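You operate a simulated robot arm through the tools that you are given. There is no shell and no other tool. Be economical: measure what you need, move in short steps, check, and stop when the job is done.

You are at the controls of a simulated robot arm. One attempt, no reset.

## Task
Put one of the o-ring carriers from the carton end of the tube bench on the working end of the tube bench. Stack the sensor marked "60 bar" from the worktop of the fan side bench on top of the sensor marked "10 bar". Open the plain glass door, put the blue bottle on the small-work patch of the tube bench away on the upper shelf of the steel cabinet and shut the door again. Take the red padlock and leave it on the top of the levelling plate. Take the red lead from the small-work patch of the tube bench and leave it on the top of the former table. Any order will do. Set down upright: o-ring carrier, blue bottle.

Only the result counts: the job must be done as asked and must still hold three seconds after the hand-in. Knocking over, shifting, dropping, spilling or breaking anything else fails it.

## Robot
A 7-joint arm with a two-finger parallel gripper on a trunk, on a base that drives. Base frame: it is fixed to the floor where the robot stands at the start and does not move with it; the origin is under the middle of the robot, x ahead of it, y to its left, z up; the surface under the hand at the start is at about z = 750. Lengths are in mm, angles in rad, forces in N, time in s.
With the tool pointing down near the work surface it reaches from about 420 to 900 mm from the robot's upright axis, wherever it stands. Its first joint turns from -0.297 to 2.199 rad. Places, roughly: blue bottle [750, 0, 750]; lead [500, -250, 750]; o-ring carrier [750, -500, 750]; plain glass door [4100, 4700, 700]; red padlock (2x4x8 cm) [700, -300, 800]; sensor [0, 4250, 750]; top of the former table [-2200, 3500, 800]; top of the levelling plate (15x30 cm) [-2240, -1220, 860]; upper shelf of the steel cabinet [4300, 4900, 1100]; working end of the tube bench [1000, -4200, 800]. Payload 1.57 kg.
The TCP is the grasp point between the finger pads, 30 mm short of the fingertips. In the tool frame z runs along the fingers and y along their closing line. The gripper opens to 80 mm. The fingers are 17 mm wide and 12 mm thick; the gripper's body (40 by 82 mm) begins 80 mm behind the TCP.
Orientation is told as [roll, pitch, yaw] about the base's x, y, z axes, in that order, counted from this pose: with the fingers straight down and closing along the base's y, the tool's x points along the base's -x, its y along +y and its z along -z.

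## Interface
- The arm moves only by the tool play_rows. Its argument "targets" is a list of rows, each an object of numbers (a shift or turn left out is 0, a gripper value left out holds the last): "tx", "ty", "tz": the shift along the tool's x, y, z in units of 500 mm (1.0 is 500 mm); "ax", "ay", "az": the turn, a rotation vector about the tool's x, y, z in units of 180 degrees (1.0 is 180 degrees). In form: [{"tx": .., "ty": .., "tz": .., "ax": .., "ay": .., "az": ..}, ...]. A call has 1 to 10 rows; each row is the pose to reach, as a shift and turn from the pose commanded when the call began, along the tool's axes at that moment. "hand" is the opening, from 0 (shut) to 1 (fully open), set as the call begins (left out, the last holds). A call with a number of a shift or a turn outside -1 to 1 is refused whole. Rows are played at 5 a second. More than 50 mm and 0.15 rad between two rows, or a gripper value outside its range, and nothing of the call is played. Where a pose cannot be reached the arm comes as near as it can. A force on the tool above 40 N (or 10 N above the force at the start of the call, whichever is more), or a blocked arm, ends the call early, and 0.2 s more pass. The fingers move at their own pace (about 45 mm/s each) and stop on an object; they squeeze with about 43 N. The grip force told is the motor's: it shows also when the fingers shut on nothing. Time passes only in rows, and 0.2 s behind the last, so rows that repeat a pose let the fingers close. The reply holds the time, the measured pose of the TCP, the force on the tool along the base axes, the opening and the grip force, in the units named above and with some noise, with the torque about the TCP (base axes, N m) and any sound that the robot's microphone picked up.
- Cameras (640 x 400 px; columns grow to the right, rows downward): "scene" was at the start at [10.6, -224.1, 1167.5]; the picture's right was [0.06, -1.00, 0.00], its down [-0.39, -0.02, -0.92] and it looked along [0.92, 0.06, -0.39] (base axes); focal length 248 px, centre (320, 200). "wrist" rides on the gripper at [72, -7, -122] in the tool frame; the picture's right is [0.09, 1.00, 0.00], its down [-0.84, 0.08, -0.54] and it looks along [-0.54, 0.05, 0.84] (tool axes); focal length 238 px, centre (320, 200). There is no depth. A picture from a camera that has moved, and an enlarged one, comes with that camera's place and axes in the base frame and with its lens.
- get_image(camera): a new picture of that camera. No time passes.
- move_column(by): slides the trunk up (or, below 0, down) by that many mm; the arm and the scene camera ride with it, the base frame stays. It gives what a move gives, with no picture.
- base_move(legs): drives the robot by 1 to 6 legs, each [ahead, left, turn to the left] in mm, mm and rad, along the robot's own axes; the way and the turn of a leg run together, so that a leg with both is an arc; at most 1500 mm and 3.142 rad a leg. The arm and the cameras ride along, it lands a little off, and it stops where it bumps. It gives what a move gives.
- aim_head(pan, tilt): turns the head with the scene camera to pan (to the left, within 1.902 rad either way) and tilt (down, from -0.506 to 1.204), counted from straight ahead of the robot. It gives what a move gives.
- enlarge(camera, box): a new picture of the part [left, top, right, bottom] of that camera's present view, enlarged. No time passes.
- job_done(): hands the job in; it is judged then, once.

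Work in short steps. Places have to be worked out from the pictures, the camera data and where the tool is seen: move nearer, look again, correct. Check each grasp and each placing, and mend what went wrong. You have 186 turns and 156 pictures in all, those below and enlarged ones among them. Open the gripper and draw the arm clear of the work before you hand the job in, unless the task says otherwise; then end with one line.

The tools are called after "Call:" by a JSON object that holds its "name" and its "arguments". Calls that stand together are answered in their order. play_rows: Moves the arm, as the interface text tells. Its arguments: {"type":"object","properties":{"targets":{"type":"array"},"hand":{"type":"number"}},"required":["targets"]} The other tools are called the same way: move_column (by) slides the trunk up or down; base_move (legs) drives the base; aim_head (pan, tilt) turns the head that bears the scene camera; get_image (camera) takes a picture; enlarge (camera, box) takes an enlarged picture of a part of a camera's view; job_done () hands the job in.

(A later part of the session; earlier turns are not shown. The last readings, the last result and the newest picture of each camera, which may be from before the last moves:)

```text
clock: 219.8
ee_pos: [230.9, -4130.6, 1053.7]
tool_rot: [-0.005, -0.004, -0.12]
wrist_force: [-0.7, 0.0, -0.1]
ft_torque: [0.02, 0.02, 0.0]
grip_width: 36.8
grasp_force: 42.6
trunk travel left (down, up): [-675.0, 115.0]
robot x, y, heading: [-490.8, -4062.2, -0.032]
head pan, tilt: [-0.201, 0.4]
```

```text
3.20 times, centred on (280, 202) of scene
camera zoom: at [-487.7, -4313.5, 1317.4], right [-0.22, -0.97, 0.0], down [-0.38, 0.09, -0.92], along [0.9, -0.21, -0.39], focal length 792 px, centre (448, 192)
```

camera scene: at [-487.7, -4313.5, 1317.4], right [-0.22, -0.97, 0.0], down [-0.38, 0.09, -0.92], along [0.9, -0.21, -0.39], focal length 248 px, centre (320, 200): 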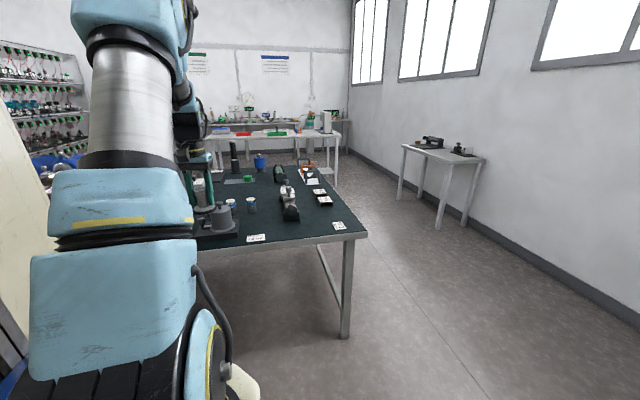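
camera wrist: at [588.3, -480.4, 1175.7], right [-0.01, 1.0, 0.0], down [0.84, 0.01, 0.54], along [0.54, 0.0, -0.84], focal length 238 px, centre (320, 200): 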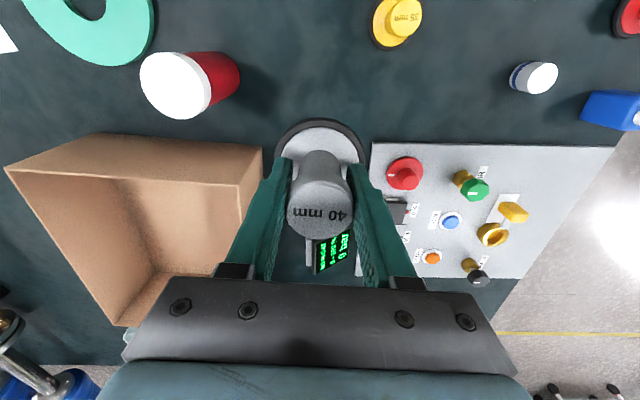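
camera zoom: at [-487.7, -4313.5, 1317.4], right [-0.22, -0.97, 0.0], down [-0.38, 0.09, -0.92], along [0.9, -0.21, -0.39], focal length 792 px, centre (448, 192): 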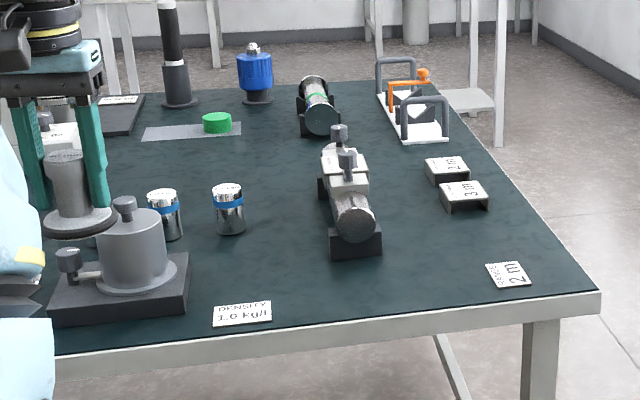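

Clear spot between the canisters and the black device at about (660,-4320). Drive the hand there.

Call:
{"name": "base_move", "arguments": {"legs": [[0, -176, 0], [434, 0, 0]]}}

Call:
{"name": "get_image", "arguments": {"camera": "wrist"}}

```text
clock: 223.5
ee_pos: [656.4, -4312.2, 1054.1]
tool_rot: [-0.004, -0.003, -0.116]
wrist_force: [-0.4, 0.8, -1.1]
ft_torque: [0.02, 0.01, 0.0]
grip_width: 36.6
grasp_force: 43.0
trunk travel left (down, up): [-675.0, 115.0]
robot x, y, heading: [-66.4, -4250.6, -0.024]
head pan, tilt: [-0.201, 0.4]
```

```text
89 pictures are left
camera wrist: at [584.6, -4308.0, 1175.5], right [0.02, 1.0, 0.0], down [0.84, -0.02, 0.55], along [0.54, -0.02, -0.84], focal length 238 px, centre (320, 200)
```

wrist: 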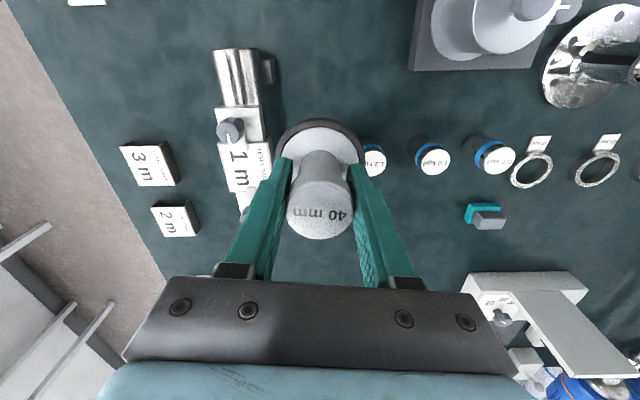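

Spot below is free. Descend to just above the surface.

Call:
{"name": "play_rows", "arguments": {"targets": [{"tz": 0.1}, {"tz": 0.2}, {"tz": 0.3}, {"tz": 0.4}, {"tz": 0.47}, {"tz": 0.485}, {"tz": 0.485}]}}

Call:
{"name": "play_rows", "arguments": {"targets": [{"tz": 0.005}, {"tz": 0.01}, {"tz": 0.01}]}}

Call:
{"name": "get_image", "arguments": {"camera": "wrist"}}

```text
clock: 225.1
ee_pos: [659.4, -4310.7, 812.8]
tool_rot: [-0.003, -0.004, -0.116]
wrist_force: [0.1, -1.1, -0.1]
ft_torque: [0.0, 0.0, -0.01]
grip_width: 36.5
grasp_force: 43.0
trunk travel left (down, up): [-675.0, 115.0]
robot x, y, heading: [-61.4, -4251.9, -0.024]
head pan, tilt: [-0.201, 0.4]
```

```text
clock: 225.9
ee_pos: [659.4, -4314.1, 806.9]
tool_rot: [-0.003, -0.004, -0.115]
wrist_force: [0.5, -0.4, 0.5]
ft_torque: [0.0, 0.04, -0.01]
grip_width: 36.8
grasp_force: 43.1
trunk travel left (down, up): [-675.0, 115.0]
robot x, y, heading: [-64.4, -4246.3, -0.026]
head pan, tilt: [-0.201, 0.4]
```

```text
88 pictures are left
camera wrist: at [586.5, -4309.5, 928.4], right [0.02, 1.0, 0.0], down [0.84, -0.02, 0.55], along [0.54, -0.02, -0.84], focal length 238 px, centre (320, 200)
```

wrist: 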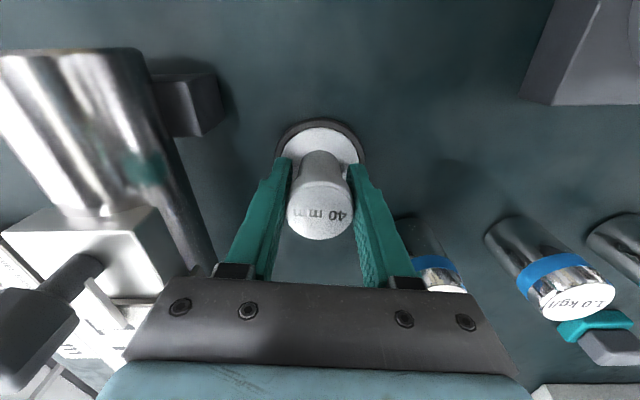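

Close; creep down to contact.

Call:
{"name": "play_rows", "arguments": {"targets": [{"tz": 0.004}, {"tz": 0.008}, {"tz": 0.008}]}}

Call:
{"name": "play_rows", "arguments": {"targets": [{"tz": 0.003}, {"tz": 0.006}, {"tz": 0.006}]}}

```text
clock: 226.7
ee_pos: [657.9, -4312.2, 802.3]
tool_rot: [-0.004, -0.004, -0.116]
wrist_force: [1.3, 0.0, -1.4]
ft_torque: [0.01, 0.03, 0.03]
grip_width: 36.7
grasp_force: 43.2
trunk travel left (down, up): [-675.0, 115.0]
robot x, y, heading: [-68.5, -4249.2, -0.028]
head pan, tilt: [-0.201, 0.4]
```

```text
clock: 227.5
ee_pos: [659.2, -4312.8, 798.7]
tool_rot: [-0.003, -0.006, -0.114]
wrist_force: [-0.1, 0.5, 6.9]
ft_torque: [0.18, 0.01, -0.03]
grip_width: 36.9
grasp_force: 42.9
trunk travel left (down, up): [-675.0, 115.0]
robot x, y, heading: [-64.2, -4251.2, -0.021]
head pan, tilt: [-0.201, 0.4]
```

Contact at 7 N. Release and retreat up.

Call:
{"name": "play_rows", "arguments": {"targets": [{"tz": 0}, {"tz": 0}, {"tz": 0}, {"tz": 0}], "hand": 0.75}}

Call:
{"name": "play_rows", "arguments": {"targets": [{"tz": -0.08}, {"tz": -0.18}, {"tz": -0.28}, {"tz": -0.38}, {"tz": -0.48}]}}

Call:
{"name": "get_image", "arguments": {"camera": "wrist"}}

```text
clock: 228.5
ee_pos: [659.1, -4312.9, 798.7]
tool_rot: [-0.003, -0.003, -0.115]
wrist_force: [-0.1, 0.3, 0.1]
ft_torque: [0.03, -0.01, 0.0]
grip_width: 59.6
grasp_force: 0.1
trunk travel left (down, up): [-675.0, 115.0]
robot x, y, heading: [-66.2, -4249.0, -0.023]
head pan, tilt: [-0.201, 0.4]
```

```text
clock: 229.7
ee_pos: [657.4, -4312.6, 1041.7]
tool_rot: [-0.004, -0.002, -0.116]
wrist_force: [1.4, 0.0, -0.3]
ft_torque: [0.02, 0.06, 0.0]
grip_width: 59.8
grasp_force: 0.0
trunk travel left (down, up): [-675.0, 115.0]
robot x, y, heading: [-63.5, -4250.3, -0.021]
head pan, tilt: [-0.201, 0.4]
```

```text
87 pictures are left
camera wrist: at [585.9, -4309.0, 1163.2], right [0.02, 1.0, 0.0], down [0.84, -0.02, 0.54], along [0.54, -0.02, -0.84], focal length 238 px, centre (320, 200)
```

wrist: 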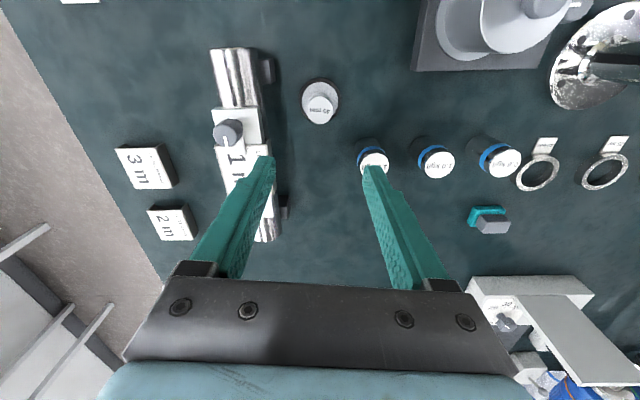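

Carrier stands upright at the working end. Back to the other end for the blue bottle (about (657,-20)).

Call:
{"name": "base_move", "arguments": {"legs": [[-330, 0, 0.02], [0, 1500, 0], [0, 1500, 0], [0, 1200, 0], [250, 0, 0]]}}

Call:
{"name": "get_image", "arguments": {"camera": "wrist"}}

```text
clock: 253.0
ee_pos: [493.1, -74.1, 1042.3]
tool_rot: [-0.003, -0.003, -0.044]
wrist_force: [-0.3, 0.8, 0.5]
ft_torque: [0.03, 0.03, 0.03]
grip_width: 59.9
grasp_force: 0.2
trunk travel left (down, up): [-675.0, 115.0]
robot x, y, heading: [-230.9, -62.4, 0.053]
head pan, tilt: [-0.201, 0.4]
```

```text
86 pictures are left
camera wrist: at [420.9, -77.3, 1163.0], right [-0.05, 1.0, 0.0], down [0.84, 0.04, 0.55], along [0.54, 0.02, -0.84], focal length 238 px, centre (320, 200)
```

wrist: 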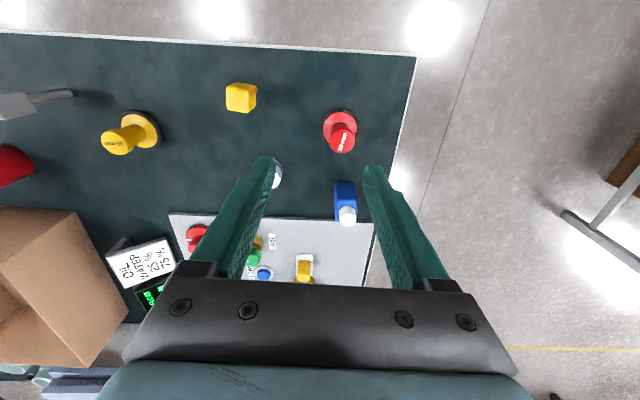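

The door must be opened first with an empty hand, so I go to the cabinet before fetching the bottle. I back off, sidestep into the cross aisle at y≈720, and look ahead.

Call:
{"name": "base_move", "arguments": {"legs": [[-300, 0, -0.053], [0, 790, 0]]}}

Call:
{"name": "aim_head", "arguments": {"pan": 0.0, "tilt": 0.25}}

Call:
{"name": "get_image", "arguments": {"camera": "scene"}}

```text
clock: 258.7
ee_pos: [207.1, 634.7, 1041.6]
tool_rot: [-0.003, -0.004, -0.111]
wrist_force: [0.0, 0.6, 0.4]
ft_torque: [-0.04, 0.0, 0.0]
grip_width: 60.1
grasp_force: 0.0
trunk travel left (down, up): [-675.0, 115.0]
robot x, y, heading: [-511.6, 694.9, -0.016]
head pan, tilt: [-0.201, 0.4]
```

```text
clock: 259.4
ee_pos: [209.4, 634.5, 1040.9]
tool_rot: [-0.002, -0.003, -0.109]
wrist_force: [0.0, -0.4, 0.4]
ft_torque: [-0.01, -0.02, -0.01]
grip_width: 60.2
grasp_force: 0.1
trunk travel left (down, up): [-675.0, 115.0]
robot x, y, heading: [-517.1, 694.5, -0.02]
head pan, tilt: [0.0, 0.25]
```

```text
85 pictures are left
camera scene: at [-507.4, 463.4, 1331.4], right [-0.02, -1.0, 0.0], down [-0.25, 0.0, -0.97], along [0.97, -0.02, -0.25], focal length 248 px, centre (320, 200)
```

scene: 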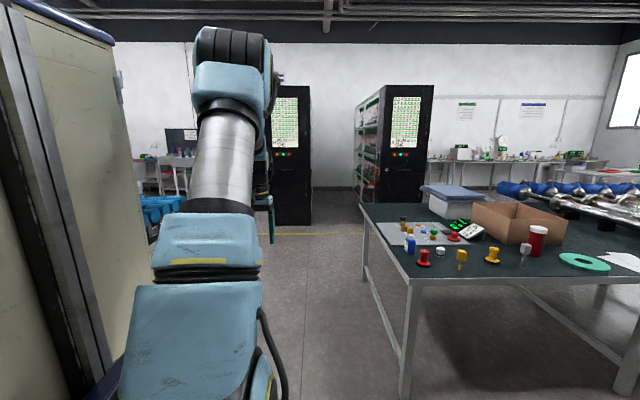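

The aisle ahead is clear. Drive to x≈2080, turn left to face +y, and look toward the cabinet.

Call:
{"name": "base_move", "arguments": {"legs": [[1500, 0, 0.02], [1100, 0, 0], [0, 0, 1.3]]}}

Call:
{"name": "aim_head", "arguments": {"pan": -0.3, "tilt": 0.15}}

Call:
{"name": "get_image", "arguments": {"camera": "scene"}}

```text
clock: 275.2
ee_pos: [2316.5, 1349.8, 1041.9]
tool_rot: [-0.005, -0.004, 1.182]
wrist_force: [-0.4, -0.9, -0.6]
ft_torque: [-0.03, 0.03, 0.01]
grip_width: 60.1
grasp_force: 0.0
trunk travel left (down, up): [-675.0, 115.0]
robot x, y, heading: [2060.9, 668.7, 1.272]
head pan, tilt: [0.0, 0.25]
```

```text
clock: 276.0
ee_pos: [2315.0, 1349.9, 1041.0]
tool_rot: [-0.004, -0.005, 1.181]
wrist_force: [0.9, -0.1, -0.8]
ft_torque: [0.0, -0.02, -0.02]
grip_width: 59.9
grasp_force: 0.1
trunk travel left (down, up): [-675.0, 115.0]
robot x, y, heading: [2061.8, 667.4, 1.277]
head pan, tilt: [-0.3, 0.15]
```

```text
84 pictures are left
camera scene: at [2306.4, 604.2, 1340.7], right [0.83, -0.56, 0.0], down [-0.08, -0.12, -0.99], along [0.55, 0.82, -0.15], focal length 248 px, centre (320, 200)
```

scene: 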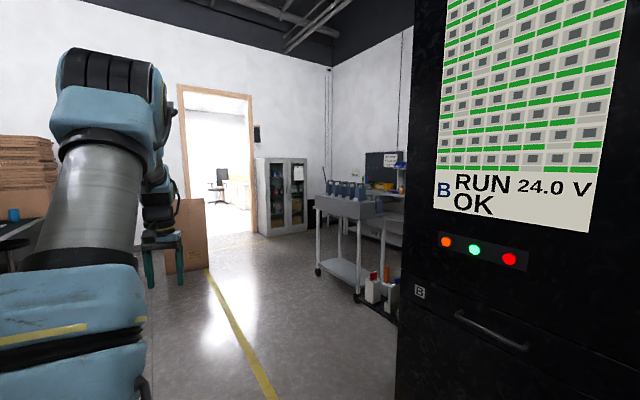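

Call:
{"name": "enlarge", "arguments": {"camera": "scene", "box": [235, 140, 335, 245]}}

```text
3.81 times, centred on (285, 192) of scene
camera zoom: at [2306.4, 604.2, 1340.7], right [0.83, -0.56, 0.0], down [-0.08, -0.12, -0.99], along [0.55, 0.82, -0.15], focal length 943 px, centre (453, 229)
```

zoom: 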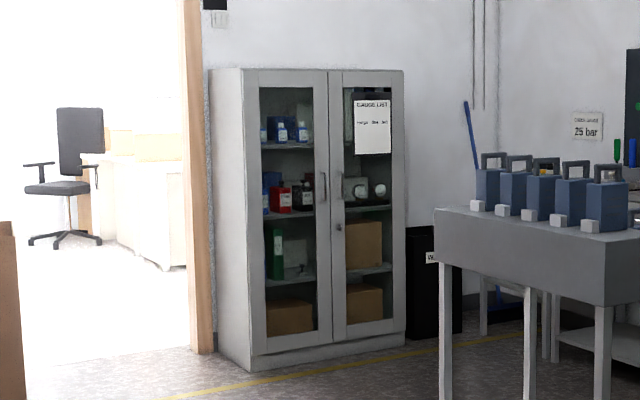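

The plain door is the left one, handle on its right edge, hinge on the left. I drive around the trolley toward the cabinet.

Call:
{"name": "base_move", "arguments": {"legs": [[0, 0, 0.297], [1400, 0, 0], [900, -900, 0], [600, 0, 0]]}}

Call:
{"name": "aim_head", "arguments": {"pan": -0.6, "tilt": 0.25}}

Call:
{"name": "get_image", "arguments": {"camera": "scene"}}

```text
clock: 292.4
ee_pos: [2926.4, 4236.8, 1041.7]
tool_rot: [-0.003, -0.003, 1.522]
wrist_force: [-0.7, 0.2, 1.0]
ft_torque: [0.01, -0.01, -0.01]
grip_width: 60.2
grasp_force: 0.1
trunk travel left (down, up): [-675.0, 115.0]
robot x, y, heading: [2912.6, 3508.3, 1.618]
head pan, tilt: [-0.3, 0.15]
stopped in leg 4: the robot was blocked; the commanded pose is now the measured one
```

```text
clock: 293.2
ee_pos: [2925.4, 4237.8, 1041.8]
tool_rot: [-0.004, -0.003, 1.522]
wrist_force: [0.1, 0.3, -0.1]
ft_torque: [0.0, -0.03, -0.01]
grip_width: 60.0
grasp_force: 0.0
trunk travel left (down, up): [-675.0, 115.0]
robot x, y, heading: [2914.0, 3512.1, 1.613]
head pan, tilt: [-0.6, 0.25]
```

```text
82 pictures are left
camera scene: at [3192.1, 3521.8, 1331.5], right [0.85, -0.53, 0.0], down [-0.13, -0.21, -0.97], along [0.51, 0.82, -0.25], focal length 248 px, centre (320, 200)
```

scene: 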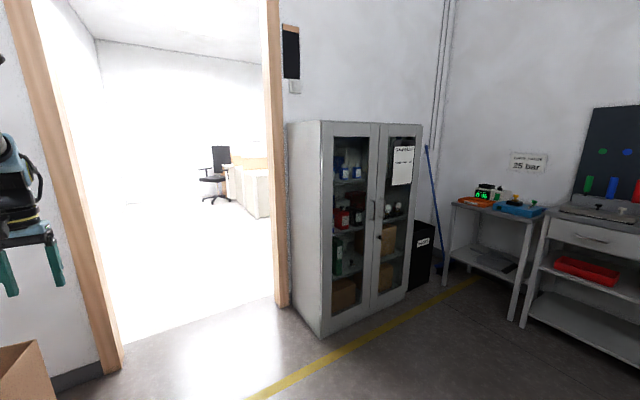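

Blocked by something ahead-left; I stay off it. Cabinet front is at y≈4700, x 3947–4769; the left door's handle is near (4330,4670,855). Enlarge, and check the blocked side.

Call:
{"name": "enlarge", "arguments": {"camera": "scene", "box": [280, 110, 440, 345]}}

Call:
{"name": "base_move", "arguments": {"legs": [[-80, 0, -0.04]]}}

Call:
{"name": "aim_head", "arguments": {"pan": 0.0, "tilt": 0.7}}

Call:
{"name": "get_image", "arguments": {"camera": "scene"}}

```text
1.70 times, centred on (360, 228) of scene
camera zoom: at [3192.1, 3521.8, 1331.5], right [0.85, -0.53, 0.0], down [-0.13, -0.21, -0.97], along [0.51, 0.82, -0.25], focal length 421 px, centre (252, 153)
```

zoom: 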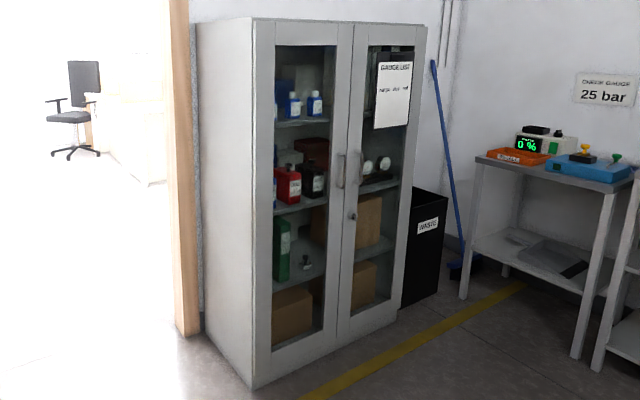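

```text
clock: 294.3
ee_pos: [2959.5, 4155.1, 1042.1]
tool_rot: [-0.004, -0.003, 1.48]
wrist_force: [0.4, 0.7, 0.8]
ft_torque: [0.01, -0.01, 0.0]
grip_width: 60.0
grasp_force: 0.1
trunk travel left (down, up): [-675.0, 115.0]
robot x, y, heading: [2913.8, 3428.2, 1.573]
head pan, tilt: [-0.6, 0.25]
```

```text
clock: 295.3
ee_pos: [2958.0, 4156.1, 1041.0]
tool_rot: [-0.004, -0.003, 1.481]
wrist_force: [0.6, 0.0, -0.4]
ft_torque: [-0.01, -0.01, 0.02]
grip_width: 59.9
grasp_force: 0.1
trunk travel left (down, up): [-675.0, 115.0]
robot x, y, heading: [2912.4, 3432.1, 1.57]
head pan, tilt: [0.0, 0.7]
```

```text
80 pictures are left
camera scene: at [3141.5, 3436.3, 1290.6], right [1.0, 0.0, 0.0], down [0.0, -0.64, -0.77], along [0.0, 0.77, -0.64], focal length 248 px, centre (320, 200)
```

scene: 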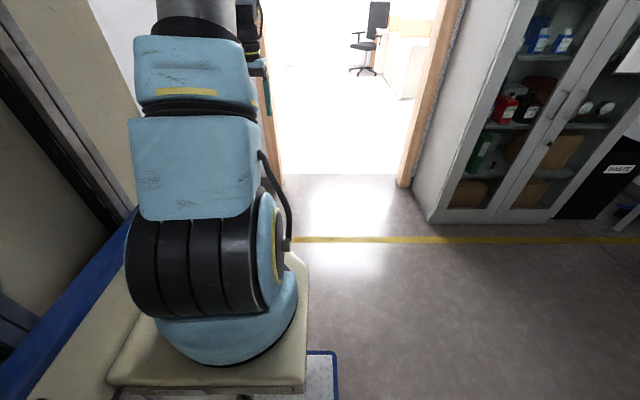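

Footprint is ~±400 × ±300. I go right, then forward, then right to stand in front of the cabinet at about (4300,3780).

Call:
{"name": "base_move", "arguments": {"legs": [[0, -600, 0], [340, 0, 0], [0, -790, 0]]}}

Call:
{"name": "aim_head", "arguments": {"pan": 0.1, "tilt": 0.35}}

Call:
{"name": "get_image", "arguments": {"camera": "scene"}}

```text
clock: 304.3
ee_pos: [4359.5, 4491.8, 1040.6]
tool_rot: [-0.004, -0.003, 1.468]
wrist_force: [0.0, 0.4, -0.2]
ft_torque: [-0.03, 0.04, 0.02]
grip_width: 60.2
grasp_force: 0.0
trunk travel left (down, up): [-675.0, 115.0]
robot x, y, heading: [4306.2, 3764.0, 1.564]
head pan, tilt: [0.0, 0.7]
```

```text
clock: 305.2
ee_pos: [4360.3, 4492.1, 1040.6]
tool_rot: [-0.004, -0.004, 1.468]
wrist_force: [-0.1, -0.1, -0.6]
ft_torque: [0.01, 0.01, -0.01]
grip_width: 59.7
grasp_force: 0.0
trunk travel left (down, up): [-675.0, 115.0]
robot x, y, heading: [4304.5, 3768.3, 1.559]
head pan, tilt: [0.099, 0.351]
```

```text
79 pictures are left
camera scene: at [4524.6, 3778.2, 1321.9], right [1.0, 0.09, 0.0], down [0.03, -0.34, -0.94], along [-0.08, 0.94, -0.34], focal length 248 px, centre (320, 200)
```

scene: 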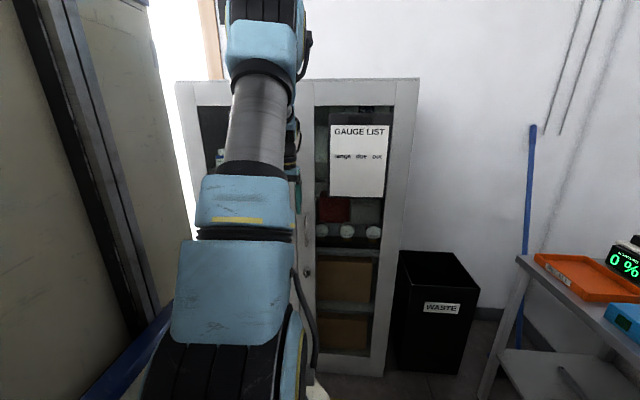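

The arm hides the handle from the head; I'll use the wrist camera. Pitch the tool toward horizontal while lowering and backing slightly.

Call:
{"name": "play_rows", "arguments": {"targets": [{"tx": 0.01, "ty": 0.01, "tz": 0.03, "ay": -0.045}, {"tx": 0.02, "ty": 0.02, "tz": 0.06, "ay": -0.09}, {"tx": 0.03, "ty": 0.03, "tz": 0.09, "ay": -0.135}, {"tx": 0.04, "ty": 0.04, "tz": 0.12, "ay": -0.18}, {"tx": 0.05, "ty": 0.05, "tz": 0.15, "ay": -0.225}, {"tx": 0.06, "ty": 0.06, "tz": 0.18, "ay": -0.27}, {"tx": 0.07, "ty": 0.07, "tz": 0.21, "ay": -0.315}, {"tx": 0.08, "ty": 0.08, "tz": 0.24, "ay": -0.36}, {"tx": 0.09, "ty": 0.09, "tz": 0.27, "ay": -0.405}, {"tx": 0.09, "ty": 0.091, "tz": 0.3, "ay": -0.45}], "hand": 1}}

Call:
{"name": "get_image", "arguments": {"camera": "wrist"}}

```text
clock: 307.4
ee_pos: [4312.2, 4449.9, 891.8]
tool_rot: [-0.014, -1.419, 1.484]
wrist_force: [-0.3, 0.2, 0.6]
ft_torque: [-0.01, 0.01, -0.01]
grip_width: 80.0
grasp_force: 0.0
out of reach, approached as far as the arm can: row 4, 5
trunk travel left (down, up): [-675.0, 115.0]
robot x, y, heading: [4304.6, 3766.7, 1.556]
head pan, tilt: [0.099, 0.351]
```

```text
78 pictures are left
camera wrist: at [4305.3, 4319.6, 839.0], right [-0.99, 0.09, -0.09], down [-0.12, -0.4, 0.91], along [0.04, 0.91, 0.41], focal length 238 px, centre (320, 200)
```

wrist: 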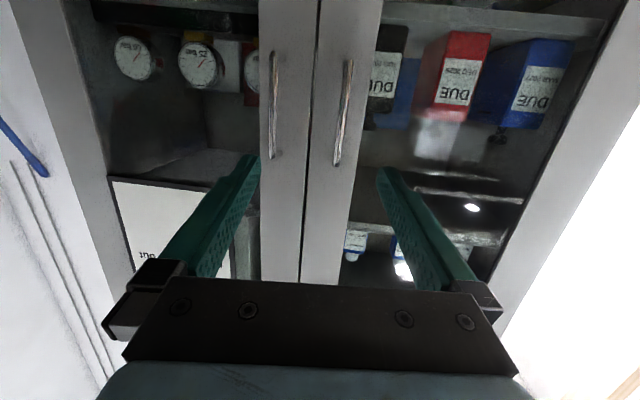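

Left-door handle (right one in this inverted view) is at x≈4302, z 800–934. Approach to 60 mm short of it.

Call:
{"name": "play_rows", "arguments": {"targets": [{"tx": -0.004, "ty": 0.02, "tz": 0.08}, {"tx": -0.008, "ty": 0.04, "tz": 0.16}, {"tx": -0.011, "ty": 0.056, "tz": 0.23}, {"tx": -0.011, "ty": 0.056, "tz": 0.28}, {"tx": -0.011, "ty": 0.056, "tz": 0.28}]}}

Call:
{"name": "get_image", "arguments": {"camera": "wrist"}}

```text
clock: 308.6
ee_pos: [4296.8, 4593.2, 878.6]
tool_rot: [-0.025, -1.417, 1.492]
wrist_force: [0.3, -0.5, 0.2]
ft_torque: [-0.01, 0.0, -0.01]
grip_width: 79.9
grasp_force: 0.1
trunk travel left (down, up): [-675.0, 115.0]
robot x, y, heading: [4309.5, 3768.4, 1.565]
head pan, tilt: [0.099, 0.351]
```

```text
77 pictures are left
camera wrist: at [4290.4, 4461.8, 825.8], right [-0.99, 0.09, -0.09], down [-0.12, -0.4, 0.91], along [0.04, 0.91, 0.4], focal length 238 px, centre (320, 200)
```

wrist: 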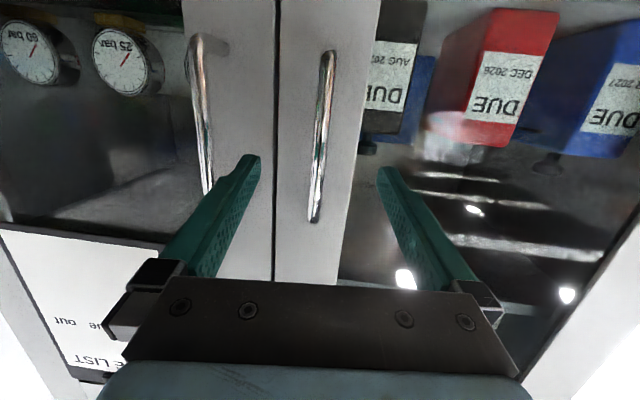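

The handle is centred between the fingers. Advance 60 mm and close.

Call:
{"name": "play_rows", "arguments": {"targets": [{"tz": 0.05}, {"tz": 0.09}, {"tz": 0.12}, {"tz": 0.12}]}}

Call:
{"name": "get_image", "arguments": {"camera": "wrist"}}

```text
clock: 309.6
ee_pos: [4303.0, 4651.2, 869.2]
tool_rot: [-0.025, -1.417, 1.494]
wrist_force: [0.2, -2.7, 1.0]
ft_torque: [-0.01, 0.03, 0.15]
grip_width: 79.1
grasp_force: 0.0
trunk travel left (down, up): [-675.0, 115.0]
robot x, y, heading: [4305.6, 3764.4, 1.567]
head pan, tilt: [0.099, 0.351]
```

```text
76 pictures are left
camera wrist: at [4296.5, 4521.1, 816.6], right [-0.99, 0.09, -0.1], down [-0.12, -0.4, 0.91], along [0.04, 0.91, 0.4], focal length 238 px, centre (320, 200)
```

wrist: 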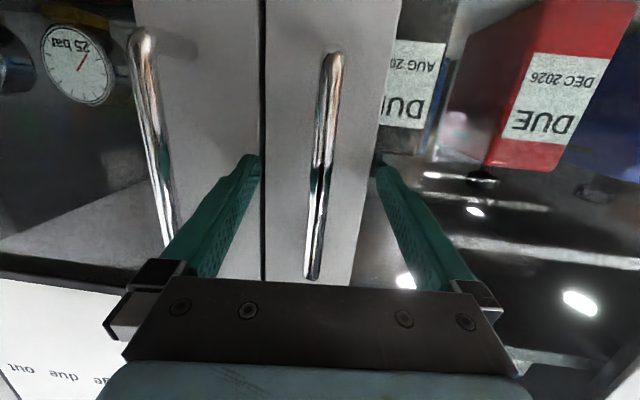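

Close on the handle.

Call:
{"name": "play_rows", "arguments": {"targets": [{"tz": 0}, {"tz": 0}, {"tz": 0}, {"tz": 0}, {"tz": 0}], "hand": 0}}

Call:
{"name": "get_image", "arguments": {"camera": "wrist"}}

```text
clock: 310.6
ee_pos: [4289.1, 4650.6, 868.2]
tool_rot: [0.004, -1.413, 1.485]
wrist_force: [-16.3, -2.3, -0.1]
ft_torque: [-0.02, 0.04, 1.59]
grip_width: 40.5
grasp_force: 27.8
trunk travel left (down, up): [-675.0, 115.0]
robot x, y, heading: [4302.2, 3766.6, 1.562]
head pan, tilt: [0.099, 0.351]
stopped in row 4: the force on the tool passed its limit at 41 N (the readings are from after the stop); the commanded pose is now the measured one
```

```text
75 pictures are left
camera wrist: at [4285.2, 4518.6, 817.2], right [-0.99, 0.07, -0.09], down [-0.11, -0.4, 0.91], along [0.02, 0.92, 0.4], focal length 238 px, centre (320, 200)
```

wrist: 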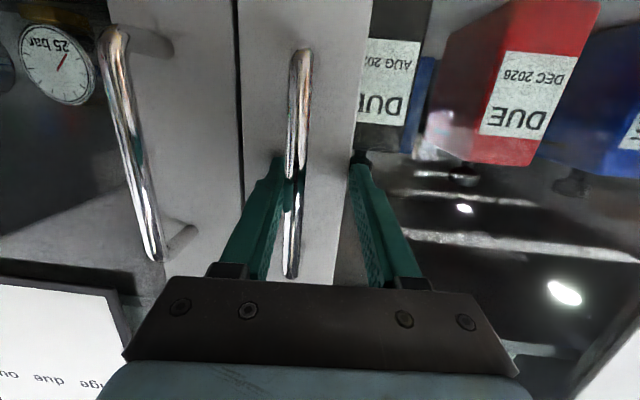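

The bar touches only one finger; shift the hand 15 mm toward +x while closing.

Call:
{"name": "play_rows", "arguments": {"targets": [{"ty": -0.015}, {"ty": -0.03}, {"ty": -0.032}, {"ty": -0.032}, {"ty": -0.032}], "hand": 0}}

Call:
{"name": "get_image", "arguments": {"camera": "wrist"}}

```text
clock: 311.0
ee_pos: [4289.7, 4649.6, 870.0]
tool_rot: [0.017, -1.413, 1.484]
wrist_force: [-0.6, -4.3, -0.9]
ft_torque: [0.36, -0.11, 1.85]
grip_width: 40.2
grasp_force: 44.8
trunk travel left (down, up): [-675.0, 115.0]
robot x, y, heading: [4305.4, 3768.3, 1.562]
head pan, tilt: [0.099, 0.351]
stopped in row 2: the force on the tool passed its limit at 45 N (the readings are from after the stop); the commanded pose is now the measured one
```

```text
74 pictures are left
camera wrist: at [4286.7, 4517.2, 817.4], right [-0.99, 0.05, -0.09], down [-0.1, -0.4, 0.91], along [0.01, 0.92, 0.4], focal length 238 px, centre (320, 200)
```

wrist: 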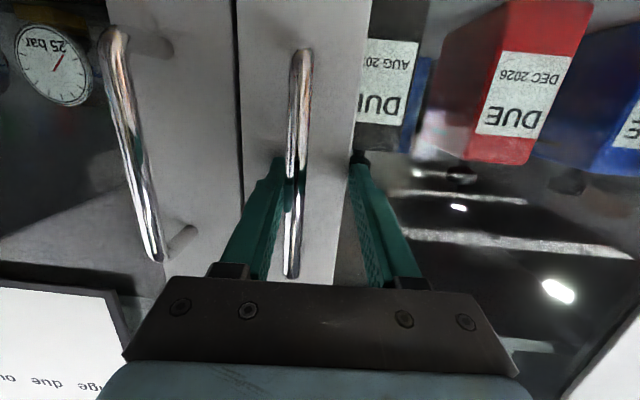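

The far finger's tip is caught in the glass recess at the frame edge. Open a little, retreat 14 mm, shift +x, and close again.

Call:
{"name": "play_rows", "arguments": {"targets": [{"tz": 0}, {"tz": -0.014}, {"tz": -0.028}, {"ty": -0.016, "tz": -0.028}, {"ty": -0.03, "tz": -0.028}, {"ty": -0.03, "tz": -0.028}], "hand": 0.8}}

Call:
{"name": "play_rows", "arguments": {"targets": [{"tz": 0}, {"tz": 0}, {"tz": 0}, {"tz": 0}, {"tz": 0}], "hand": 0}}

Call:
{"name": "get_image", "arguments": {"camera": "wrist"}}

```text
clock: 312.4
ee_pos: [4304.8, 4633.8, 870.7]
tool_rot: [0.024, -1.411, 1.475]
wrist_force: [-0.1, -0.7, 0.1]
ft_torque: [0.02, 0.0, -0.02]
grip_width: 64.2
grasp_force: 0.0
trunk travel left (down, up): [-675.0, 115.0]
robot x, y, heading: [4301.7, 3769.2, 1.562]
head pan, tilt: [0.099, 0.351]
```

```text
clock: 313.6
ee_pos: [4302.2, 4632.8, 870.8]
tool_rot: [0.028, -1.413, 1.476]
wrist_force: [-12.4, 1.2, 0.3]
ft_torque: [-0.07, -0.16, 0.09]
grip_width: 11.8
grasp_force: 29.1
trunk travel left (down, up): [-675.0, 115.0]
robot x, y, heading: [4305.0, 3769.2, 1.563]
head pan, tilt: [0.099, 0.351]
```

```text
73 pictures are left
camera wrist: at [4300.0, 4502.2, 818.8], right [-0.99, 0.05, -0.09], down [-0.1, -0.4, 0.91], along [0.01, 0.92, 0.4], focal length 238 px, centre (320, 200)
```

wrist: 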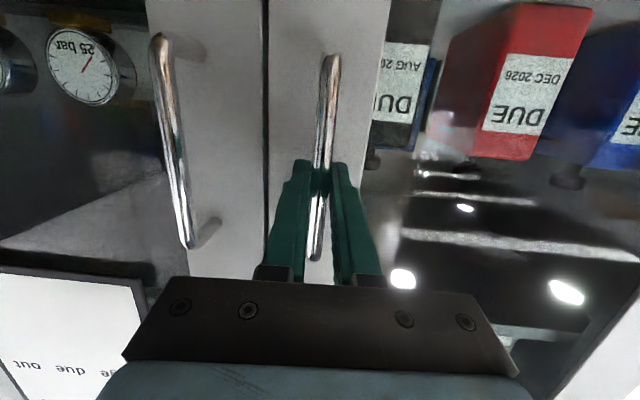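

Handle gripped (11.8 mm). Pull along the hinge arc (hinge ≈ (3958,4700)), first 15°.

Call:
{"name": "play_rows", "arguments": {"targets": [{"tx": 0.005, "ty": 0.003, "tz": -0.03, "ax": 0.007}, {"tx": 0.009, "ty": 0.007, "tz": -0.06, "ax": 0.014}, {"tx": 0.014, "ty": 0.012, "tz": -0.09, "ax": 0.021}, {"tx": 0.019, "ty": 0.02, "tz": -0.119, "ax": 0.028}, {"tx": 0.028, "ty": 0.038, "tz": -0.177, "ax": 0.042}], "hand": 0}}

Call:
{"name": "get_image", "arguments": {"camera": "wrist"}}

```text
clock: 314.8
ee_pos: [4280.6, 4543.9, 871.4]
tool_rot: [-0.114, -1.408, 1.481]
wrist_force: [-4.0, 1.1, -10.8]
ft_torque: [-0.29, 0.61, 0.09]
grip_width: 12.2
grasp_force: 29.9
trunk travel left (down, up): [-675.0, 115.0]
robot x, y, heading: [4310.4, 3766.3, 1.56]
head pan, tilt: [0.099, 0.351]
```

```text
72 pictures are left
camera wrist: at [4261.6, 4414.1, 819.8], right [-0.98, 0.19, -0.11], down [-0.17, -0.37, 0.91], along [0.13, 0.91, 0.4], focal length 238 px, centre (320, 200)
```

wrist: 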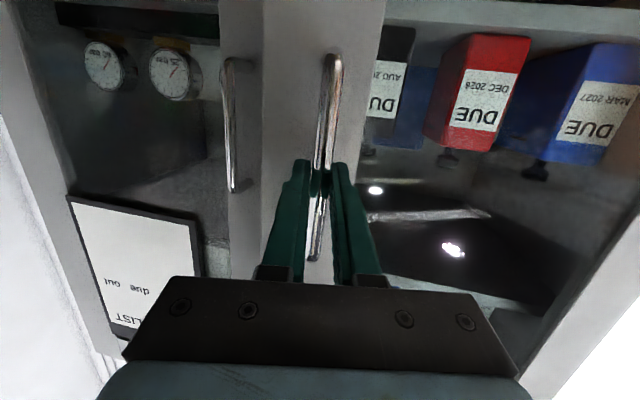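

Door follows. Continue the arc to about 50°.

Call:
{"name": "play_rows", "arguments": {"targets": [{"tx": 0.008, "ty": 0.016, "tz": -0.058, "ax": 0.016}, {"tx": 0.015, "ty": 0.036, "tz": -0.114, "ax": 0.032}, {"tx": 0.021, "ty": 0.062, "tz": -0.169, "ax": 0.048}, {"tx": 0.026, "ty": 0.093, "tz": -0.221, "ax": 0.064}, {"tx": 0.031, "ty": 0.128, "tz": -0.27, "ax": 0.08}, {"tx": 0.034, "ty": 0.167, "tz": -0.316, "ax": 0.096}, {"tx": 0.036, "ty": 0.21, "tz": -0.359, "ax": 0.112}], "hand": 0}}

Call:
{"name": "get_image", "arguments": {"camera": "wrist"}}

```text
clock: 315.5
ee_pos: [4254.2, 4489.5, 872.1]
tool_rot: [-0.268, -1.412, 1.51]
wrist_force: [5.1, -0.9, 0.4]
ft_torque: [0.04, 0.63, -0.11]
grip_width: 12.4
grasp_force: 29.7
trunk travel left (down, up): [-675.0, 115.0]
robot x, y, heading: [4306.1, 3766.7, 1.562]
head pan, tilt: [0.099, 0.351]
stopped in row 3: the force on the tool passed its limit at 44 N (the readings are from after the stop); the commanded pose is now the measured one
```

```text
71 pictures are left
camera wrist: at [4221.3, 4362.7, 819.1], right [-0.94, 0.3, -0.13], down [-0.24, -0.35, 0.91], along [0.23, 0.89, 0.4], focal length 238 px, centre (320, 200)
```

wrist: 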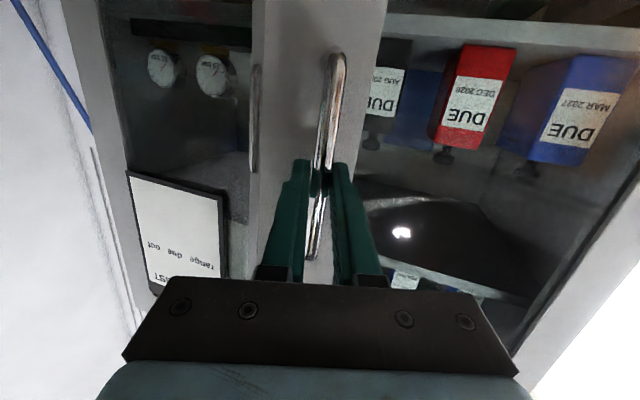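

Fitting the measured points gives a hinge at about (3947,4672). Continue slower along that circle.

Call:
{"name": "play_rows", "arguments": {"targets": [{"tx": 0.004, "ty": 0.008, "tz": -0.031, "ax": 0.007}, {"tx": 0.0074, "ty": 0.0166, "tz": -0.0622, "ax": 0.014}, {"tx": 0.0104, "ty": 0.0268, "tz": -0.0918, "ax": 0.021}, {"tx": 0.0134, "ty": 0.0378, "tz": -0.1206, "ax": 0.028}, {"tx": 0.016, "ty": 0.0505, "tz": -0.1492, "ax": 0.035}, {"tx": 0.0186, "ty": 0.0642, "tz": -0.177, "ax": 0.042}, {"tx": 0.0206, "ty": 0.0793, "tz": -0.2042, "ax": 0.049}, {"tx": 0.0226, "ty": 0.0952, "tz": -0.2306, "ax": 0.056}, {"tx": 0.0242, "ty": 0.1127, "tz": -0.2566, "ax": 0.063}, {"tx": 0.0256, "ty": 0.131, "tz": -0.2818, "ax": 0.07}], "hand": 0}}

Call:
{"name": "get_image", "arguments": {"camera": "wrist"}}

```text
clock: 316.7
ee_pos: [4206.8, 4423.8, 871.5]
tool_rot: [-0.398, -1.401, 1.528]
wrist_force: [5.3, -4.0, -1.9]
ft_torque: [0.43, 0.44, -0.01]
grip_width: 12.8
grasp_force: 29.6
trunk travel left (down, up): [-675.0, 115.0]
robot x, y, heading: [4305.6, 3768.8, 1.559]
head pan, tilt: [0.099, 0.351]
stopped in row 6: the force on the tool passed its limit at 44 N (the readings are from after the stop); the commanded pose is now the measured one
```

```text
70 pictures are left
camera wrist: at [4160.4, 4300.5, 819.5], right [-0.9, 0.4, -0.16], down [-0.29, -0.31, 0.9], along [0.32, 0.86, 0.4], focal length 238 px, centre (320, 200)
```

wrist: 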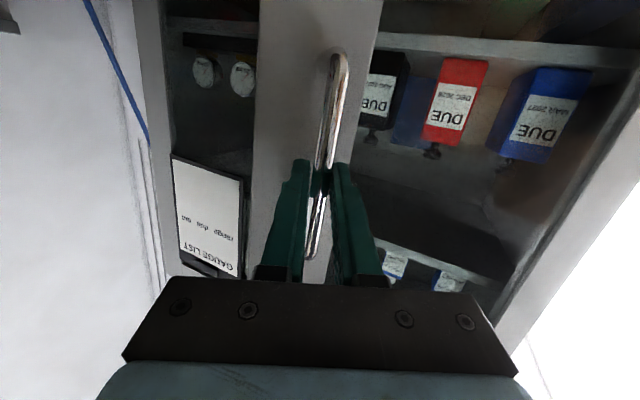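

At 37° now. Continue along the circle with more hand rotation.

Call:
{"name": "play_rows", "arguments": {"targets": [{"tx": 0.003, "ty": 0.011, "tz": -0.029, "ax": 0.011}, {"tx": 0.0056, "ty": 0.0236, "tz": -0.0582, "ax": 0.022}, {"tx": 0.008, "ty": 0.037, "tz": -0.0865, "ax": 0.033}, {"tx": 0.01, "ty": 0.0514, "tz": -0.1138, "ax": 0.044}, {"tx": 0.012, "ty": 0.067, "tz": -0.141, "ax": 0.055}, {"tx": 0.0136, "ty": 0.084, "tz": -0.1672, "ax": 0.066}, {"tx": 0.0148, "ty": 0.102, "tz": -0.1926, "ax": 0.077}, {"tx": 0.0158, "ty": 0.1212, "tz": -0.2174, "ax": 0.088}, {"tx": 0.0164, "ty": 0.1412, "tz": -0.2412, "ax": 0.099}, {"tx": 0.0168, "ty": 0.1626, "tz": -0.2642, "ax": 0.11}], "hand": 0}}

Call:
{"name": "get_image", "arguments": {"camera": "wrist"}}

```text
clock: 317.4
ee_pos: [4201.2, 4419.1, 873.7]
tool_rot: [-0.488, -1.384, 1.544]
wrist_force: [3.9, -2.2, -4.4]
ft_torque: [0.73, 0.24, -0.06]
grip_width: 13.3
grasp_force: 29.9
out of reach, approached as far as the arm can: row 1, 2, 3
trunk travel left (down, up): [-675.0, 115.0]
robot x, y, heading: [4305.9, 3767.4, 1.562]
head pan, tilt: [0.099, 0.351]
stopped in row 3: the force on the tool passed its limit at 48 N (the readings are from after the stop); the commanded pose is now the measured one
```

```text
69 pictures are left
camera wrist: at [4147.1, 4298.9, 823.6], right [-0.87, 0.47, -0.18], down [-0.33, -0.27, 0.9], along [0.37, 0.84, 0.39], focal length 238 px, centre (320, 200)
```

wrist: 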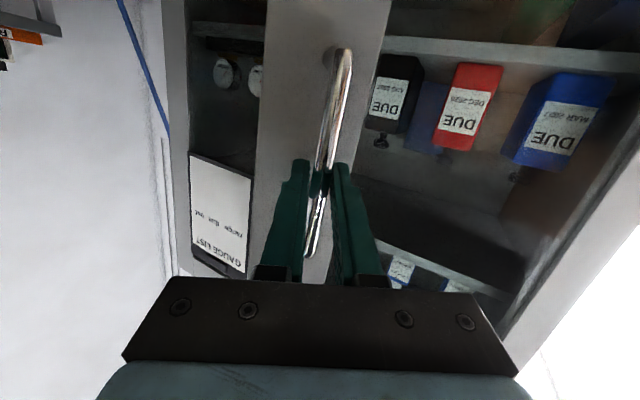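

The arm is folding to its limit. I'll release, back out, swing around the door's free edge and push it open from the inside.

Call:
{"name": "play_rows", "arguments": {"targets": [{"tz": 0}, {"tz": 0}, {"tz": -0.07}, {"tz": -0.14}, {"tx": 0.027, "ty": -0.066, "tz": -0.094, "ax": -0.04}, {"tx": 0.032, "ty": -0.133, "tz": -0.05, "ax": -0.08}, {"tx": 0.037, "ty": -0.205, "tz": -0.003, "ax": -0.12}, {"tx": 0.042, "ty": -0.274, "tz": 0.042, "ax": -0.155}, {"tx": 0.042, "ty": -0.274, "tz": 0.042, "ax": -0.155}], "hand": 0.5}}

Call:
{"name": "get_image", "arguments": {"camera": "wrist"}}

Call:
{"name": "get_image", "arguments": {"camera": "scene"}}

```text
clock: 319.4
ee_pos: [4328.0, 4368.2, 861.0]
tool_rot: [-0.003, -1.382, 1.549]
wrist_force: [0.1, 1.9, -0.4]
ft_torque: [0.07, -0.01, 0.02]
grip_width: 40.3
grasp_force: 0.1
out of reach, approached as far as the arm can: row 3, 4, 5
trunk travel left (down, up): [-675.0, 115.0]
robot x, y, heading: [4304.3, 3766.3, 1.562]
head pan, tilt: [0.099, 0.351]
```

```text
68 pictures are left
camera wrist: at [4332.7, 4234.7, 814.0], right [-1.0, 0.01, -0.09], down [-0.09, -0.37, 0.92], along [-0.03, 0.93, 0.37], focal length 238 px, centre (320, 200)
```

wrist: 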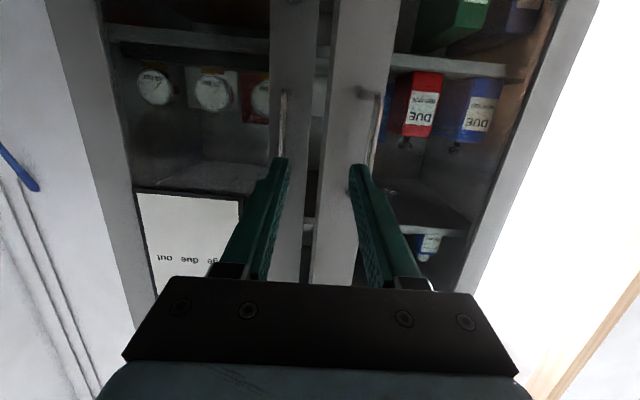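

```text
67 pictures are left
camera scene: at [4524.3, 3778.1, 1321.8], right [1.0, 0.09, 0.0], down [0.03, -0.34, -0.94], along [-0.08, 0.94, -0.34], focal length 248 px, centre (320, 200)
```

scene: 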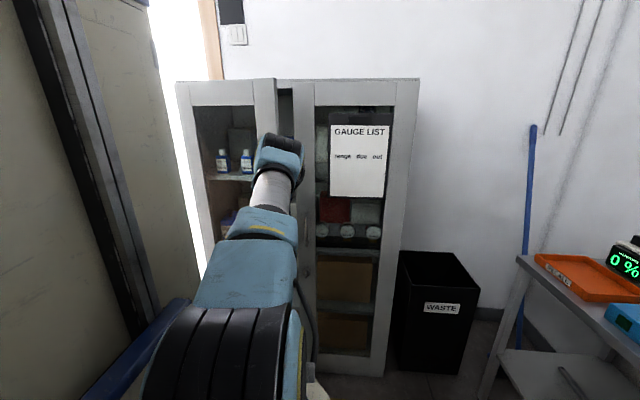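

The door rests at ~20° open with its edge near (4322,4560). With closed fingers I go in at x≈4355 just right of its edge, to tip depth y≈4600.

Call:
{"name": "play_rows", "arguments": {"targets": [{"ty": -0.046}, {"ty": -0.046}, {"tx": -0.015, "ty": -0.046, "tz": 0.08}, {"tx": -0.03, "ty": -0.046, "tz": 0.16}, {"tx": -0.045, "ty": -0.046, "tz": 0.24}, {"tx": -0.06, "ty": -0.046, "tz": 0.32}, {"tx": -0.076, "ty": -0.046, "tz": 0.4}, {"tx": -0.076, "ty": -0.046, "tz": 0.4}], "hand": 0}}

Call:
{"name": "get_image", "arguments": {"camera": "wrist"}}

```text
clock: 321.3
ee_pos: [4346.3, 4571.2, 865.4]
tool_rot: [-0.071, -1.385, 1.575]
wrist_force: [4.5, -1.1, 3.6]
ft_torque: [0.11, 0.02, -0.11]
grip_width: 0.0
grasp_force: 21.5
out of reach, approached as far as the arm can: row 1, 2, 3, 4, 5, 6, 7, 8
trunk travel left (down, up): [-675.0, 115.0]
robot x, y, heading: [4306.6, 3765.4, 1.554]
head pan, tilt: [0.099, 0.351]
stopped in row 8: the force on the tool passed its limit at 41 N (the readings are from after the stop); the commanded pose is now the measured one
```

```text
66 pictures are left
camera wrist: at [4345.6, 4438.1, 817.9], right [-0.99, 0.05, -0.1], down [-0.11, -0.37, 0.92], along [0.0, 0.93, 0.37], focal length 238 px, centre (320, 200)
```

wrist: 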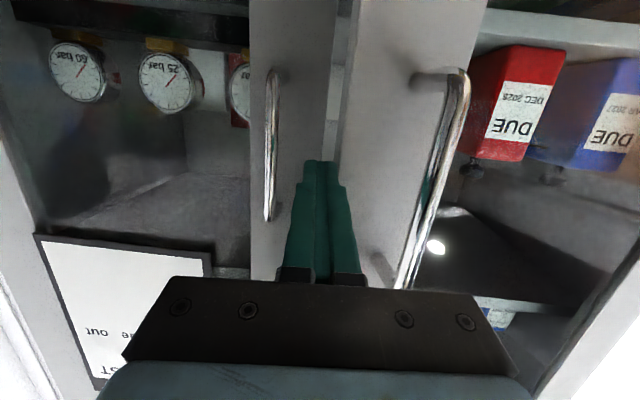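

Fingers sit in the gap right of the door's edge. Push toward -x.

Call:
{"name": "play_rows", "arguments": {"targets": [{"ty": 0.03}, {"ty": 0.07}, {"ty": 0.12}, {"ty": 0.17}, {"ty": 0.22}, {"ty": 0.27}, {"ty": 0.32}, {"ty": 0.37}], "hand": 0}}

Call:
{"name": "get_image", "arguments": {"camera": "wrist"}}

```text
clock: 321.7
ee_pos: [4346.2, 4573.9, 866.8]
tool_rot: [-0.113, -1.384, 1.591]
wrist_force: [4.7, -1.2, 0.8]
ft_torque: [0.04, 0.03, -0.12]
grip_width: 0.0
grasp_force: 21.3
trunk travel left (down, up): [-675.0, 115.0]
robot x, y, heading: [4303.7, 3768.3, 1.557]
head pan, tilt: [0.099, 0.351]
stopped in row 2: the force on the tool passed its limit at 50 N (the readings are from after the stop); the commanded pose is now the measured one
```

```text
65 pictures are left
camera wrist: at [4342.2, 4440.0, 817.9], right [-0.99, 0.07, -0.11], down [-0.13, -0.37, 0.92], along [0.03, 0.93, 0.37], focal length 238 px, centre (320, 200)
```

wrist: 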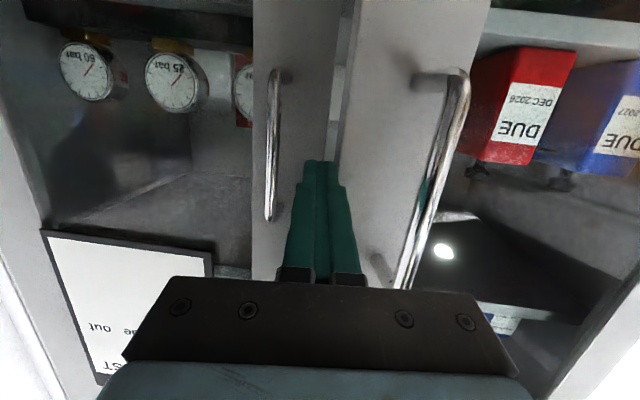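

The gripper body is catching the door's own handle. Raise above the handle (z≈1015) and push there.

Call:
{"name": "play_rows", "arguments": {"targets": [{"tx": -0.073, "ty": -0.015, "tz": -0.014}, {"tx": -0.146, "ty": -0.015, "tz": -0.028}, {"tx": -0.219, "ty": -0.015, "tz": -0.041}, {"tx": -0.291, "ty": -0.015, "tz": -0.055}, {"tx": -0.297, "ty": 0.045, "tz": -0.061}, {"tx": -0.303, "ty": 0.115, "tz": -0.067}, {"tx": -0.31, "ty": 0.185, "tz": -0.074}, {"tx": -0.316, "ty": 0.255, "tz": -0.081}, {"tx": -0.323, "ty": 0.325, "tz": -0.087}, {"tx": -0.329, "ty": 0.395, "tz": -0.094}], "hand": 0}}

Call:
{"name": "get_image", "arguments": {"camera": "wrist"}}

Call:
{"name": "get_image", "arguments": {"camera": "scene"}}

```text
clock: 322.9
ee_pos: [4345.1, 4571.2, 1012.0]
tool_rot: [-0.143, -1.379, 1.59]
wrist_force: [5.8, -1.3, 0.1]
ft_torque: [0.06, 0.05, -0.16]
grip_width: 0.1
grasp_force: 21.0
trunk travel left (down, up): [-675.0, 115.0]
robot x, y, heading: [4308.4, 3766.4, 1.566]
head pan, tilt: [0.099, 0.351]
stopped in row 5: the force on the tool passed its limit at 52 N (the readings are from after the stop); the commanded pose is now the measured one
```

```text
64 pictures are left
camera wrist: at [4337.3, 4439.3, 964.5], right [-0.99, 0.1, -0.12], down [-0.15, -0.36, 0.92], along [0.05, 0.93, 0.37], focal length 238 px, centre (320, 200)
```

wrist: 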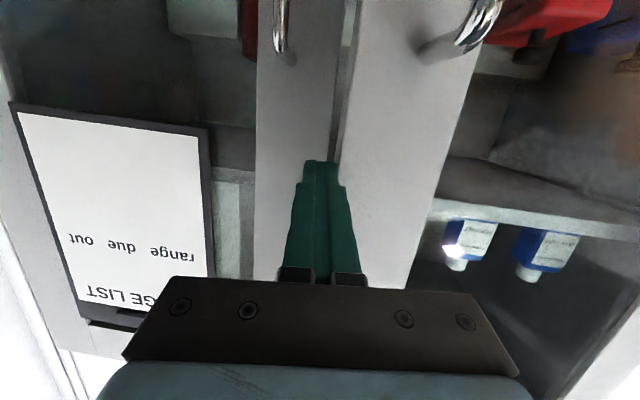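

```text
63 pictures are left
camera scene: at [4526.3, 3777.2, 1321.9], right [1.0, 0.09, 0.0], down [0.03, -0.34, -0.94], along [-0.08, 0.94, -0.34], focal length 248 px, centre (320, 200)
```

scene: 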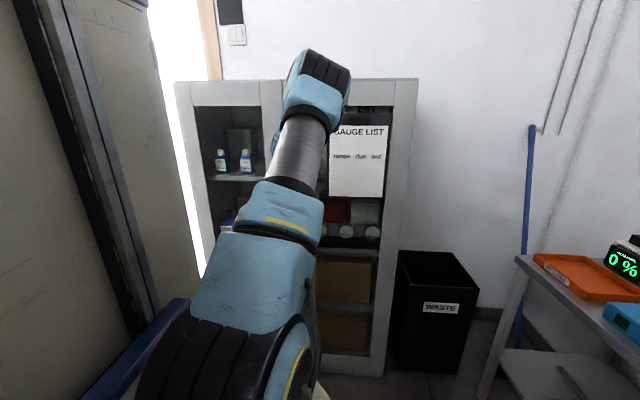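

The door slipped back to ~10° and I'm outside it. I'll regrasp the handle from farther back so the arm has room for the full arc. Base back 140 mm, then bring the hand to the handle.

Call:
{"name": "base_move", "arguments": {"legs": [[-140, 0, 0]]}}

Call:
{"name": "play_rows", "arguments": {"targets": [{"tx": 0.07, "ty": 0.025, "tz": 0.01, "ax": -0.015}, {"tx": 0.14, "ty": 0.05, "tz": 0.02, "ax": -0.03}, {"tx": 0.21, "ty": 0.075, "tz": 0.04, "ax": -0.045}, {"tx": 0.28, "ty": 0.1, "tz": 0.06, "ax": -0.055}, {"tx": 0.28, "ty": 0.1, "tz": 0.06, "ax": -0.055}], "hand": 0.7}}

Call:
{"name": "get_image", "arguments": {"camera": "wrist"}}

```text
clock: 324.2
ee_pos: [4339.6, 4431.2, 1012.4]
tool_rot: [-0.143, -1.377, 1.597]
wrist_force: [0.0, -0.1, 0.1]
ft_torque: [-0.05, -0.03, 0.03]
grip_width: 0.1
grasp_force: 21.5
trunk travel left (down, up): [-675.0, 115.0]
robot x, y, heading: [4305.3, 3627.2, 1.565]
head pan, tilt: [0.099, 0.351]
```

```text
clock: 325.4
ee_pos: [4278.8, 4438.8, 871.2]
tool_rot: [-0.001, -1.377, 1.613]
wrist_force: [0.5, 0.1, 0.2]
ft_torque: [-0.03, 0.0, 0.0]
grip_width: 56.2
grasp_force: 0.1
out of reach, approached as far as the arm can: row 3, 4, 5
trunk travel left (down, up): [-675.0, 115.0]
robot x, y, heading: [4305.5, 3621.8, 1.57]
head pan, tilt: [0.099, 0.351]
```

```text
62 pictures are left
camera wrist: at [4289.9, 4306.3, 824.6], right [-0.99, -0.06, -0.09], down [-0.06, -0.37, 0.93], along [-0.09, 0.93, 0.37], focal length 238 px, centre (320, 200)
```

wrist: 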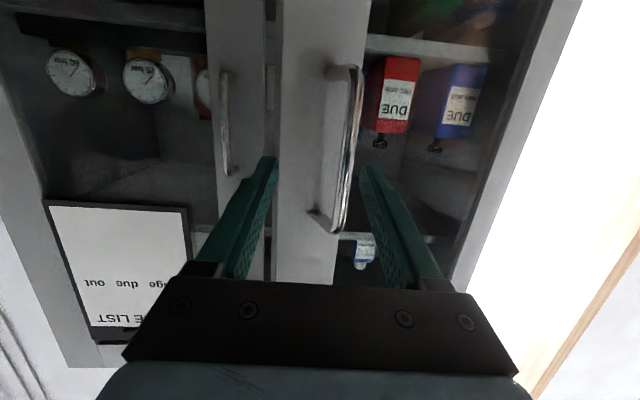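

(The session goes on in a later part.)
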